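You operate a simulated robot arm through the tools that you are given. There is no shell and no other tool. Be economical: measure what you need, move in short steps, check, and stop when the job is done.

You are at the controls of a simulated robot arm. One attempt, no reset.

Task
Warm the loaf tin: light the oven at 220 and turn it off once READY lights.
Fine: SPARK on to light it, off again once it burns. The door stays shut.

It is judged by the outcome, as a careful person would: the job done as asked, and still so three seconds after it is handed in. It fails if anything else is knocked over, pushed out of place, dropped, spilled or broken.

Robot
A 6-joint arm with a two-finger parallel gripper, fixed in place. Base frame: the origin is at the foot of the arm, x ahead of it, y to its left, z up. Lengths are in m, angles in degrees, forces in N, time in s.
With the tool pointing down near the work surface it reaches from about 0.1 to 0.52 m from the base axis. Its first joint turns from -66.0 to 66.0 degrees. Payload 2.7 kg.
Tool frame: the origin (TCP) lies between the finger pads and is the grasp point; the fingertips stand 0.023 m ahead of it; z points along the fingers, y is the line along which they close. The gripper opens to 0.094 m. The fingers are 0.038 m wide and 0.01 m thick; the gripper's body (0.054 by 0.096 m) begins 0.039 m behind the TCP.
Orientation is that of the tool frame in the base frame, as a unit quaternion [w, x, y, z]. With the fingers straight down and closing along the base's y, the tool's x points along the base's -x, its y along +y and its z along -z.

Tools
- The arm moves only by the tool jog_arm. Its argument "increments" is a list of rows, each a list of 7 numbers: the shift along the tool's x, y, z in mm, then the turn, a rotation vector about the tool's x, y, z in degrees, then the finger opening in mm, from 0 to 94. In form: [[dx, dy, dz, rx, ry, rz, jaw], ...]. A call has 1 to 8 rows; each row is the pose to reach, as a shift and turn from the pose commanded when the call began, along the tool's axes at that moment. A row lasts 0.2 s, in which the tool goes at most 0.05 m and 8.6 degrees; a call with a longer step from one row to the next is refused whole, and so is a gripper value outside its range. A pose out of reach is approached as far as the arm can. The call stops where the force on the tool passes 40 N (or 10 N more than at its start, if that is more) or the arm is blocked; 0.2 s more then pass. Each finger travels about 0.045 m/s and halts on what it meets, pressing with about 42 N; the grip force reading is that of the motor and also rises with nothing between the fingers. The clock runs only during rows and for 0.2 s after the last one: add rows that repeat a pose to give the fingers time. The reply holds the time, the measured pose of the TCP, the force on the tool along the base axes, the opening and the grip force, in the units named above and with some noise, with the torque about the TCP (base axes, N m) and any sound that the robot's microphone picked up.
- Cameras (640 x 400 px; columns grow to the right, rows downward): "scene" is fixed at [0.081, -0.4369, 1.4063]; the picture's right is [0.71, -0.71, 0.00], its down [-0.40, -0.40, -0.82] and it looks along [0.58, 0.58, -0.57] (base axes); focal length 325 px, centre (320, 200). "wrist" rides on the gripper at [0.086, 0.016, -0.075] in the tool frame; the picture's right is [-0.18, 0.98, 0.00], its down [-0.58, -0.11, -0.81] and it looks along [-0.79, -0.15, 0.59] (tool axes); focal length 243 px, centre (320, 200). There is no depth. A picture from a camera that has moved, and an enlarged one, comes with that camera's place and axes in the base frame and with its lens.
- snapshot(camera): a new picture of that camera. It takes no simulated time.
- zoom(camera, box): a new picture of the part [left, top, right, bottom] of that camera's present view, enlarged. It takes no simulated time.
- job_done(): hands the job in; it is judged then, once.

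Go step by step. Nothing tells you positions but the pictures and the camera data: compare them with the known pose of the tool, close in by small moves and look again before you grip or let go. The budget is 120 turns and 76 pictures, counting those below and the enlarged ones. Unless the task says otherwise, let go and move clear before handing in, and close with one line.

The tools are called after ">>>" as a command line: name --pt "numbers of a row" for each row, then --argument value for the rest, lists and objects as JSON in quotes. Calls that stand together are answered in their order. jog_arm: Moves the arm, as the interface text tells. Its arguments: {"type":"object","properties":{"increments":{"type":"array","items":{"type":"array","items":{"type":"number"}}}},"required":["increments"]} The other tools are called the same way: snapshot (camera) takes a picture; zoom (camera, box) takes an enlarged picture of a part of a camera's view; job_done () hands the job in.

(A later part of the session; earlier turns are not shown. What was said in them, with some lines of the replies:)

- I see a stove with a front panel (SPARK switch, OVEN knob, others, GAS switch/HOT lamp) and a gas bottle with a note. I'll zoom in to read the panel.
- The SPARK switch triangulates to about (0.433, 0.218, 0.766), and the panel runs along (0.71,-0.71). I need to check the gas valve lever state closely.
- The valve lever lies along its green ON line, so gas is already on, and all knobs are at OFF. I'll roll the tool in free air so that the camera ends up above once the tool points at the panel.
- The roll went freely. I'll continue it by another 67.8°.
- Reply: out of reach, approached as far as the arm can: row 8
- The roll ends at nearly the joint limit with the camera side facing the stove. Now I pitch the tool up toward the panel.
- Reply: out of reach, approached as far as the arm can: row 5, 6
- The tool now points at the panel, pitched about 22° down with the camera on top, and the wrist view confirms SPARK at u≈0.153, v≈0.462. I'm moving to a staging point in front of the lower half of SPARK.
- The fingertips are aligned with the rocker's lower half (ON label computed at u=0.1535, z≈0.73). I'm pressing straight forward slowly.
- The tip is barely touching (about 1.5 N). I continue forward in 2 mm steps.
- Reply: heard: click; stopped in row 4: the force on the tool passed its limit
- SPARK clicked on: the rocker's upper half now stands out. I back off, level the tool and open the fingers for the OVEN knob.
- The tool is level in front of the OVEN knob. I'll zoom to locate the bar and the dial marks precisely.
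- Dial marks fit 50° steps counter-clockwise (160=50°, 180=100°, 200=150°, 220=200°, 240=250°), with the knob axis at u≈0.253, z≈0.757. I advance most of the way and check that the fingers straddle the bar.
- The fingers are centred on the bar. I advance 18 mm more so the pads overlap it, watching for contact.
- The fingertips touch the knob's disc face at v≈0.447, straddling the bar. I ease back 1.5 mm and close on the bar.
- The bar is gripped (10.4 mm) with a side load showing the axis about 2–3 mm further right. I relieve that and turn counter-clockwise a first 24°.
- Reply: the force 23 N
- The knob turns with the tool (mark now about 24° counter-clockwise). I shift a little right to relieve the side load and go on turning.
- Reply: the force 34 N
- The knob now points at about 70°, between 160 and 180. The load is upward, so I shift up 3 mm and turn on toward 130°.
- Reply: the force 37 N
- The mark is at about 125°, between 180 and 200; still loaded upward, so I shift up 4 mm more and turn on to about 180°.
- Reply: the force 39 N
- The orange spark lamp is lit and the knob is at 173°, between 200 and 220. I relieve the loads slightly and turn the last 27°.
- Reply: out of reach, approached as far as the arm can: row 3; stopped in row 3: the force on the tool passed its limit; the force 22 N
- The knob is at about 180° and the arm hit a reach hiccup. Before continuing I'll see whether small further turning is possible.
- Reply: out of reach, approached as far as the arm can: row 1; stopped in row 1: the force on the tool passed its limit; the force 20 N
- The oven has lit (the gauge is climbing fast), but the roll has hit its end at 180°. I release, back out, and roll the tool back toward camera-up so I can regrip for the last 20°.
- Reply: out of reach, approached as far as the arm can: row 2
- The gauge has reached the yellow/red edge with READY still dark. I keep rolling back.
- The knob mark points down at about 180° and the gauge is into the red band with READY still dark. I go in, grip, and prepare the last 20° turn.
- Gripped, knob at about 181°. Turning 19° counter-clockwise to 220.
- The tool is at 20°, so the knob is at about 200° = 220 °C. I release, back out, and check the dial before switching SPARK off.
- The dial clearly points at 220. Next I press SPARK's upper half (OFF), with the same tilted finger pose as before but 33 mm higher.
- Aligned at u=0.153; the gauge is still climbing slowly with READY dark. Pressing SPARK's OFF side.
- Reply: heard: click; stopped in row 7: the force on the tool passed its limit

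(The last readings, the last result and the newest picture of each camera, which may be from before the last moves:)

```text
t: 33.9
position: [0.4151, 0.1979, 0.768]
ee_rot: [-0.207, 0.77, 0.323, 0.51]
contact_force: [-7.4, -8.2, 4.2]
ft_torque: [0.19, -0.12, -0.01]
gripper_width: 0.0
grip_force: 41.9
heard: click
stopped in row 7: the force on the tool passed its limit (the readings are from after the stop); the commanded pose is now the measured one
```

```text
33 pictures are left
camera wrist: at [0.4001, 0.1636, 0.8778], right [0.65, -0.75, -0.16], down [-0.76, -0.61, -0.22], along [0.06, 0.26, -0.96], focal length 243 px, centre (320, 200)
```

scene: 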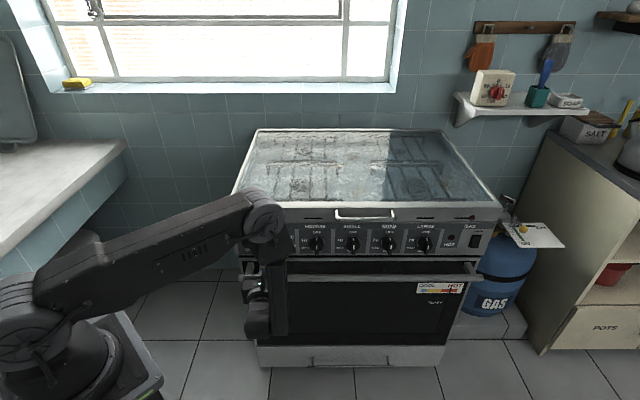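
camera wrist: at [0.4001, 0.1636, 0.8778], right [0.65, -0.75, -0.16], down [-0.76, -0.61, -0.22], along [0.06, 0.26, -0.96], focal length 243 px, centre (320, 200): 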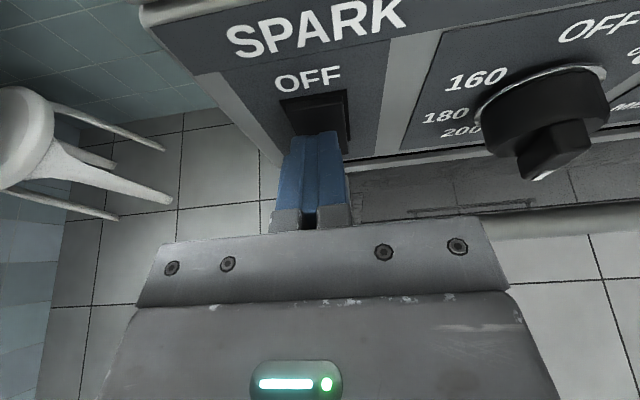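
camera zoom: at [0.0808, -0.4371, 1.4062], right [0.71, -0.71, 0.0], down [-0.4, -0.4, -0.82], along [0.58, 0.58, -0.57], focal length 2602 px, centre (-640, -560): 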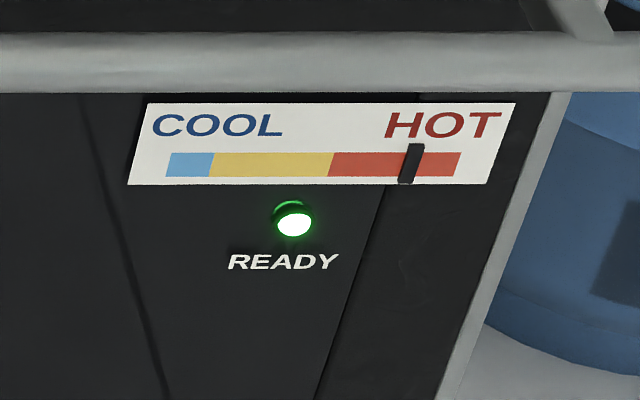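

READY is lit and SPARK clicked off. Now back to the OVEN knob: level the tool, roll it to 20° to match the bar, and open the fingers.

>>> jog_arm --pt "-12 0 -24 0 0 0 0" --pt "-24 5 -48 0 0 0 0" --pt "-34 20 -70 -0.9 5.4 -4.9 20" --pt "-34.6 40 -75 -1.9 10.9 -9.9 32" --pt "-34.6 60 -75 -2.8 16.3 -14.8 32" --pt "-34.6 80 -75 -3.8 21.8 -19.75 32" --pt "-34.6 102 -75 -3.8 21.8 -19.75 32"

>>> snapshot --camera "wrist"

```text
t: 35.5
position: [0.4287, 0.0678, 0.768]
ee_rot: [-0.148, 0.599, 0.389, 0.684]
contact_force: [-0.1, 1.5, -0.3]
ft_torque: [0.01, 0.04, 0.02]
gripper_width: 0.0321
grip_force: 0.1
```

```text
32 pictures are left
camera wrist: at [0.3657, 0.0273, 0.8556], right [0.7, -0.69, 0.18], down [-0.5, -0.65, -0.56], along [0.51, 0.31, -0.81], focal length 243 px, centre (320, 200)
```

wrist: 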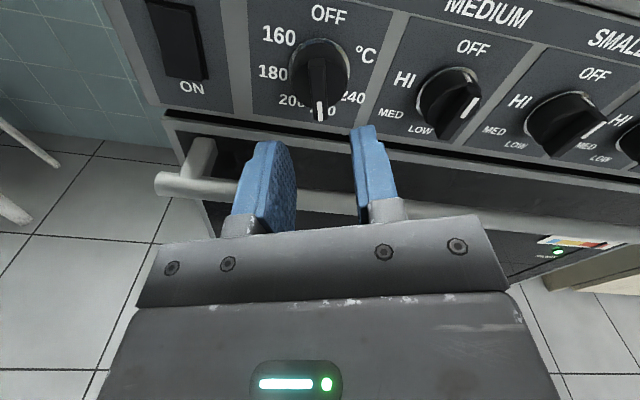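

READY is still lit (visible at right) and the fingers are aligned with the bar. Advancing and gripping.

>>> jog_arm --pt "0 1 25 0 0 0 32" --pt "0 1 48 0 0 0 32" --pt "0 1 60 0 0 0 32" --pt "0 1 70.5 0 0 0 28" --pt "0 1 70.5 0 0 0 10" --pt "0 1 70.5 0 0 0 0" --pt "0 1 70.5 0 0 0 0"

```text
t: 37.1
position: [0.4774, 0.1182, 0.7653]
ee_rot: [-0.15, 0.6, 0.39, 0.682]
contact_force: [-12.5, 9.8, -4.8]
ft_torque: [0.23, -0.15, 0.15]
gripper_width: 0.0102
grip_force: 45.1
```

Gripped. Turn clockwise 20° to knob 180°, then release and back out.

>>> jog_arm --pt "0 0 0 0 0 7 0" --pt "0 0 0 0 0 14 0" --pt "0 0 0 0 0 21 0" --pt "0 0 0 0 0 25 0" --pt "0 0 0 0 0 25 0"

```text
t: 38.3
position: [0.4786, 0.1169, 0.7665]
ee_rot: [-0.294, 0.671, 0.249, 0.633]
contact_force: [-10.3, 7.8, -15.4]
ft_torque: [0.13, -0.02, 0.13]
gripper_width: 0.01
grip_force: 45.1
```

It reached -4.6° (knob ≈175°). Release, back out and roll counter-clockwise by 180° to regrip.

>>> jog_arm --pt "0 0 0 0 0 0 24" --pt "0 0 -5 0 0 0 32" --pt "0 0 -30 0 0 0 32" --pt "0 0 -30 0 0 -8.5 32" --pt "0 0 -30 0 0 -17 32" --pt "0 0 -30 0 0 -25.5 32" --pt "0 0 -30 0 0 -34 32" --pt "0 0 -30 0 0 -42.5 32"

>>> jog_arm --pt "0 0 0 0 0 -8.5 32" --pt "0 0 0 0 0 -17 32" --pt "0 0 0 0 0 -25.5 32" --pt "0 0 0 0 0 -34 32" --pt "0 0 0 0 0 -42.5 32" --pt "0 0 0 0 0 -51 32" --pt "0 0 0 0 0 -59.5 32" --pt "0 0 0 0 0 -68 32"

>>> jog_arm --pt "0 0 0 0 0 -8.5 32" --pt "0 0 0 0 0 -17 32" --pt "0 0 0 0 0 -25.5 32" --pt "0 0 0 0 0 -34 32" --pt "0 0 0 0 0 -42.5 32" --pt "0 0 0 0 0 -51 32" --pt "0 0 0 0 0 -59.5 32" --pt "0 0 0 0 0 -67.5 32"

>>> snapshot --camera "wrist"

>>> snapshot --camera "scene"

```text
t: 40.1
position: [0.4583, 0.0952, 0.7667]
ee_rot: [-0.041, 0.533, 0.476, 0.698]
contact_force: [1.0, -0.3, 0.6]
ft_torque: [0.0, 0.01, -0.02]
gripper_width: 0.0321
grip_force: 0.0
```

```text
t: 41.9
position: [0.4579, 0.095, 0.7683]
ee_rot: [0.356, 0.177, 0.693, 0.602]
contact_force: [0.5, -0.6, 1.2]
ft_torque: [-0.02, 0.02, 0.02]
gripper_width: 0.0321
grip_force: 0.0
```

```text
t: 43.7
position: [0.4585, 0.0957, 0.7668]
ee_rot: [0.63, -0.239, 0.674, 0.303]
contact_force: [0.4, 0.1, -1.2]
ft_torque: [-0.01, -0.02, 0.01]
gripper_width: 0.0321
grip_force: 0.0
```

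```text
31 pictures are left
camera wrist: at [0.3858, 0.0603, 0.6846], right [-0.67, 0.68, 0.29], down [-0.44, -0.68, 0.58], along [0.59, 0.27, 0.76], focal length 243 px, centre (320, 200)
```

wrist: 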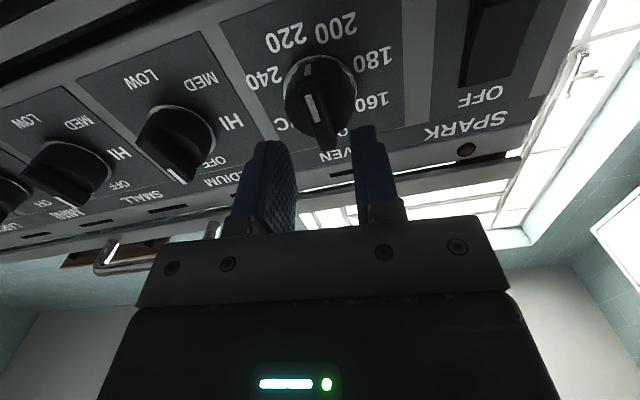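

```text
30 pictures are left
```

scene: 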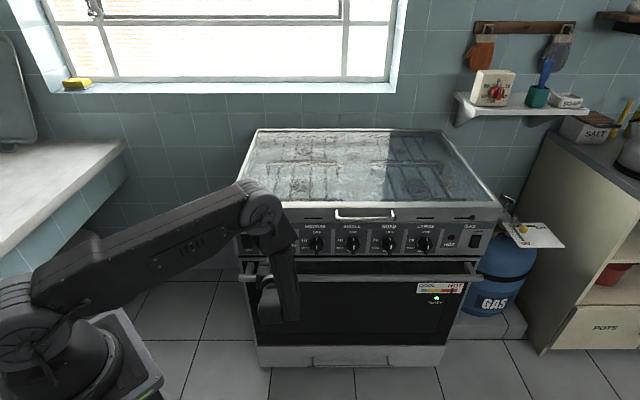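

SPARK lamp is out, READY still lit, and the tool is aligned at 174° with the bar. Advance and grip.

>>> jog_arm --pt "0 0 12 0 0 0 32" --pt "0 0 24 0 0 0 30" --pt "0 0 28 0 0 0 16" --pt "0 0 28 0 0 0 0" --pt "0 0 28 0 0 0 0"

>>> snapshot --camera "wrist"

```text
t: 44.9
position: [0.4776, 0.1165, 0.767]
ee_rot: [0.63, -0.239, 0.673, 0.304]
contact_force: [-5.9, 2.4, 1.7]
ft_torque: [0.15, -0.12, -0.01]
gripper_width: 0.0103
grip_force: 44.8
```

```text
29 pictures are left
camera wrist: at [0.405, 0.0805, 0.6842], right [-0.68, 0.68, 0.29], down [-0.44, -0.68, 0.58], along [0.59, 0.27, 0.76], focal length 243 px, centre (320, 200)
```

wrist: 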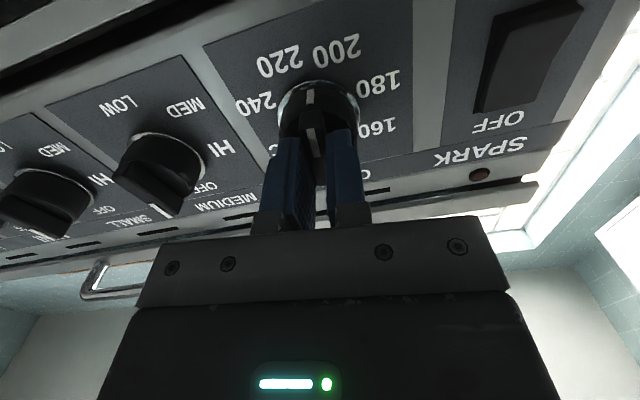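

The grip is good with low side load. Turning clockwise now, in stages.

>>> jog_arm --pt "0 0 0 0 0 8.5 0" --pt "0 0 0 0 0 17 0" --pt "0 0 0 0 0 25.5 0" --pt "0 0 0 0 0 34 0" --pt "0 0 0 0 0 42.5 0" --pt "0 0 0 0 0 51 0" --pt "0 0 0 0 0 59.5 0" --pt "0 0 0 0 0 66 0"

```text
t: 46.5
position: [0.4794, 0.1125, 0.764]
ee_rot: [0.394, 0.135, 0.705, 0.574]
contact_force: [4.1, -2.6, -5.2]
ft_torque: [-0.03, -0.03, 0.83]
gripper_width: 0.0103
grip_force: 44.9
stopped in row 8: the force on the tool passed its limit (the readings are from after the stop); the commanded pose is now the measured one
```

Stopped on a force peak at 114°, now relaxed. Continue clockwise.

>>> jog_arm --pt "0 0 0 0 0 8 0" --pt "0 0 0 0 0 16 0" --pt "0 0 0 0 0 24 0" --pt "0 0 0 0 0 32 0" --pt "0 0 0 0 0 40 0" --pt "0 0 0 0 0 48 0" --pt "0 0 0 0 0 56 0"

>>> snapshot --camera "wrist"

```text
t: 48.1
position: [0.4779, 0.1132, 0.7611]
ee_rot: [0.075, 0.455, 0.561, 0.688]
contact_force: [6.9, -6.5, -35.4]
ft_torque: [-0.08, -0.06, -0.04]
gripper_width: 0.0104
grip_force: 45.0
```

```text
28 pictures are left
camera wrist: at [0.3814, 0.1095, 0.8248], right [0.5, -0.47, 0.73], down [-0.28, -0.88, -0.37], along [0.82, -0.02, -0.58], focal length 243 px, centre (320, 200)
```

wrist: 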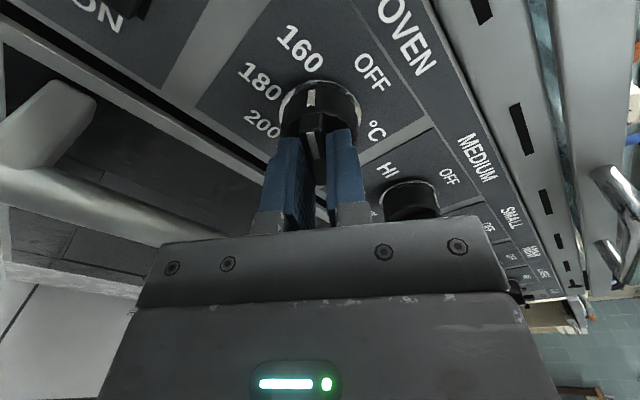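

The knob is at about 57° (160). I shift down 3 mm to relieve the load and turn the rest to OFF.

>>> jog_arm --pt "-1.6 -2.5 0 0 0 0 0" --pt "-1.6 -2.5 0 0 0 8.2 0" --pt "-1.6 -2.5 0 0 0 16.4 0" --pt "-1.6 -2.5 0 0 0 24.6 0" --pt "-1.6 -2.5 0 0 0 32.8 0" --pt "-1.6 -2.5 0 0 0 41 0" --pt "-1.6 -2.5 0 0 0 49 0"

>>> snapshot --camera "wrist"

```text
t: 49.8
position: [0.4757, 0.1146, 0.7591]
ee_rot: [-0.219, 0.643, 0.321, 0.66]
contact_force: [-14.1, 13.2, -18.7]
ft_torque: [0.04, -0.08, 0.34]
gripper_width: 0.0102
grip_force: 45.1
```

```text
27 pictures are left
camera wrist: at [0.4281, 0.0629, 0.8505], right [0.71, -0.71, -0.04], down [-0.6, -0.57, -0.56], along [0.38, 0.42, -0.82], focal length 243 px, centre (320, 200)
```

wrist: 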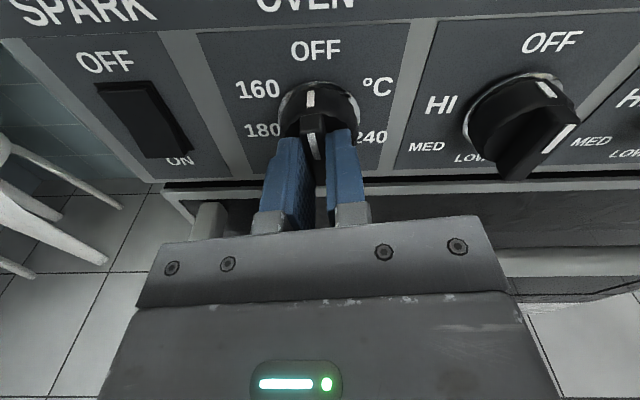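

About 8° left to OFF. Finish the turn.

>>> jog_arm --pt "0 -1.5 0 0 0 3 0" --pt "0 -1.5 0 0 0 6 0" --pt "0 -1.5 0 0 0 9 0" --pt "0 -1.5 0 0 0 10 0" --pt "0 -1.5 0 0 0 10 0"

>>> zoom --camera "scene" --box '[400, 270, 480, 320]'

```text
t: 51.0
position: [0.4765, 0.1151, 0.7599]
ee_rot: [-0.274, 0.668, 0.265, 0.639]
contact_force: [-12.4, 12.5, -17.2]
ft_torque: [-1.04, -0.51, 0.34]
gripper_width: 0.01
grip_force: 45.4
```

```text
8.00 times, centred on (440, 295) of scene
camera zoom: at [0.081, -0.4366, 1.4064], right [0.71, -0.71, 0.0], down [-0.4, -0.4, -0.82], along [0.58, 0.58, -0.57], focal length 2602 px, centre (-640, -560)
```

zoom: 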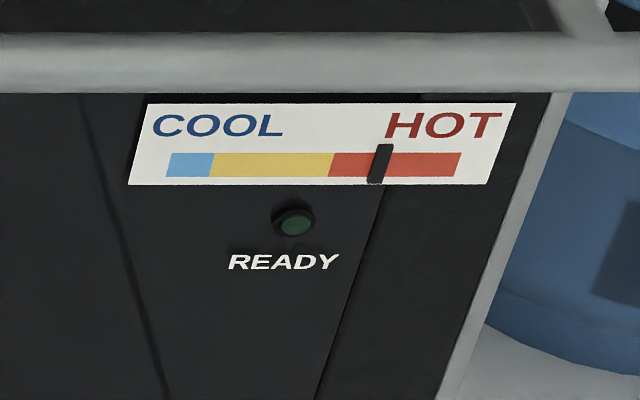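

The knob is at OFF and the gauge is falling. Release, back out, and move clear to inspect.

>>> jog_arm --pt "0 0 0 0 0 0 24" --pt "0 0 0 0 0 0 32" --pt "0 0 -20 0 0 0 32" --pt "0 0 -50 0 0 0 32" --pt "0 0 -90 0 0 0 32" --pt "0 -40 -120 0 0 0 32" --pt "0 -80 -120 0 0 0 32"

>>> snapshot --camera "wrist"

>>> snapshot --camera "scene"

```text
t: 52.5
position: [0.336, 0.0868, 0.7672]
ee_rot: [-0.272, 0.668, 0.264, 0.641]
contact_force: [0.4, 0.0, 0.7]
ft_torque: [-0.01, 0.01, 0.03]
gripper_width: 0.0319
grip_force: 0.0
```

```text
25 pictures are left
camera wrist: at [0.2973, 0.0236, 0.856], right [0.68, -0.7, -0.21], down [-0.67, -0.49, -0.55], along [0.29, 0.52, -0.81], focal length 243 px, centre (320, 200)
```

wrist: 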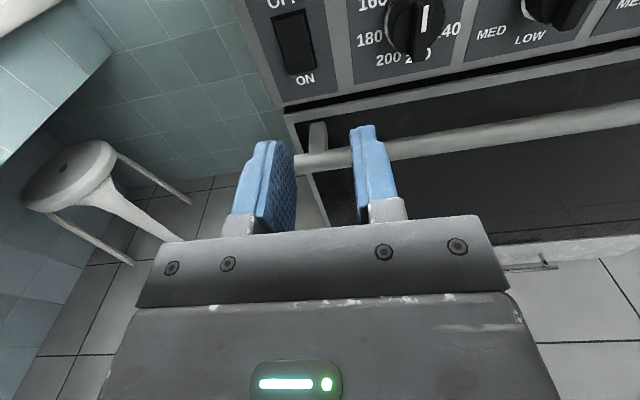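

```text
24 pictures are left
```

scene: 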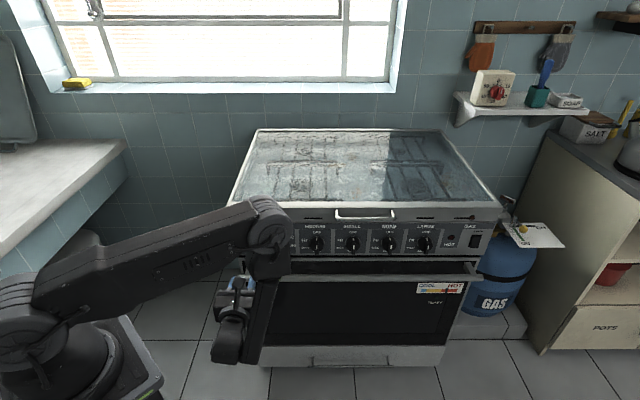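

I move further up and left so the scene camera can see the whole panel.

>>> jog_arm --pt "35 -15 0 0 0 0 32" --pt "70 -30 0 0 0 0 32" --pt "105 -45 0 0 0 0 32" --pt "140 -60 0 0 0 0 32" --pt "175 -80 0 0 0 0 32" --pt "200 -110 0 0 0 0 32" --pt "210 -140 0 0 0 0 32"

>>> snapshot --camera "scene"

>>> zoom --camera "scene" --box '[225, 200, 365, 288]'

>>> zoom --camera "scene" --box '[360, 220, 480, 320]'

```text
t: 54.1
position: [0.3013, 0.1949, 0.9502]
ee_rot: [-0.273, 0.667, 0.264, 0.641]
contact_force: [-0.5, 0.2, 0.5]
ft_torque: [0.02, -0.01, 0.02]
gripper_width: 0.0319
grip_force: 0.0
out of reach, approached as far as the arm can: row 5, 6, 7
```

```text
23 pictures are left
```

scene: 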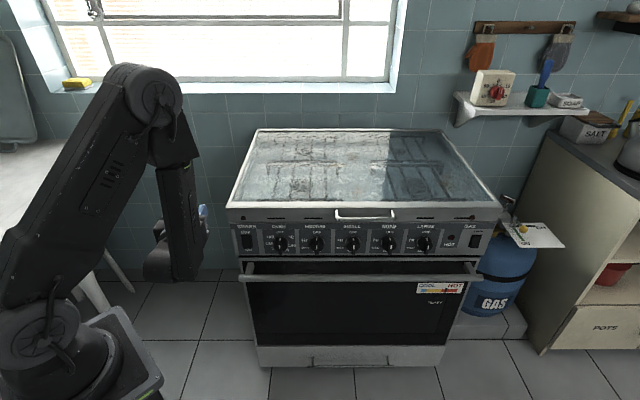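

```text
4.55 times, centred on (295, 244) of scene
camera zoom: at [0.081, -0.4369, 1.4063], right [0.71, -0.71, 0.0], down [-0.4, -0.4, -0.82], along [0.58, 0.58, -0.57], focal length 1478 px, centre (434, 0)
```

zoom: 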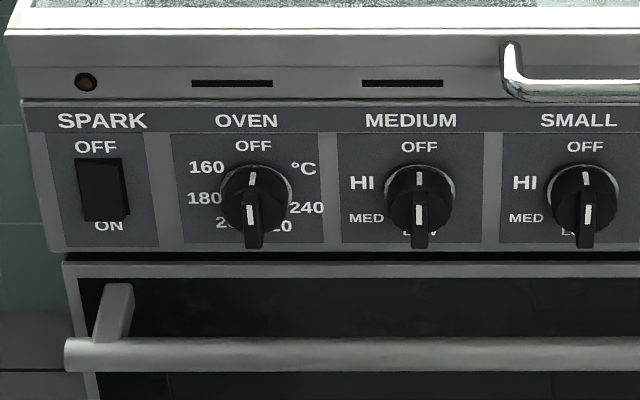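

```text
4.00 times, centred on (420, 270) of scene
camera zoom: at [0.081, -0.4369, 1.4063], right [0.71, -0.71, 0.0], down [-0.4, -0.4, -0.82], along [0.58, 0.58, -0.57], focal length 1301 px, centre (-80, -80)
```

zoom: 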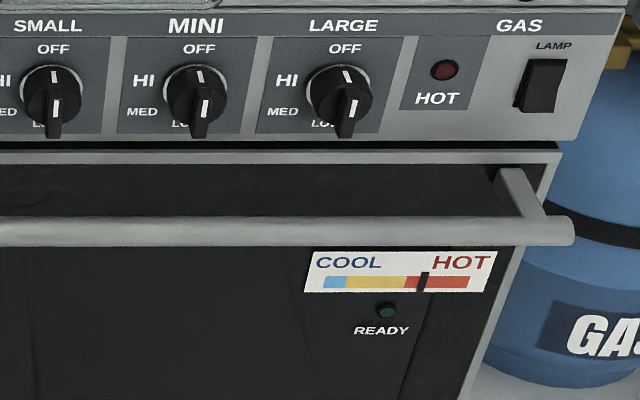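

The dial is back at OFF exactly as at the start. SPARK is OFF with its lamp out, the gauge is falling, the door is shut and the arm is clear, so I'm handing in.

>>> job_done

```text
The job is handed in.
```

The oven was lit with SPARK and set to 220; SPARK went off as READY came on. I then turned the oven to OFF, which took about 17 s because the wrist had to regrip the knob; the door stayed shut throughout.
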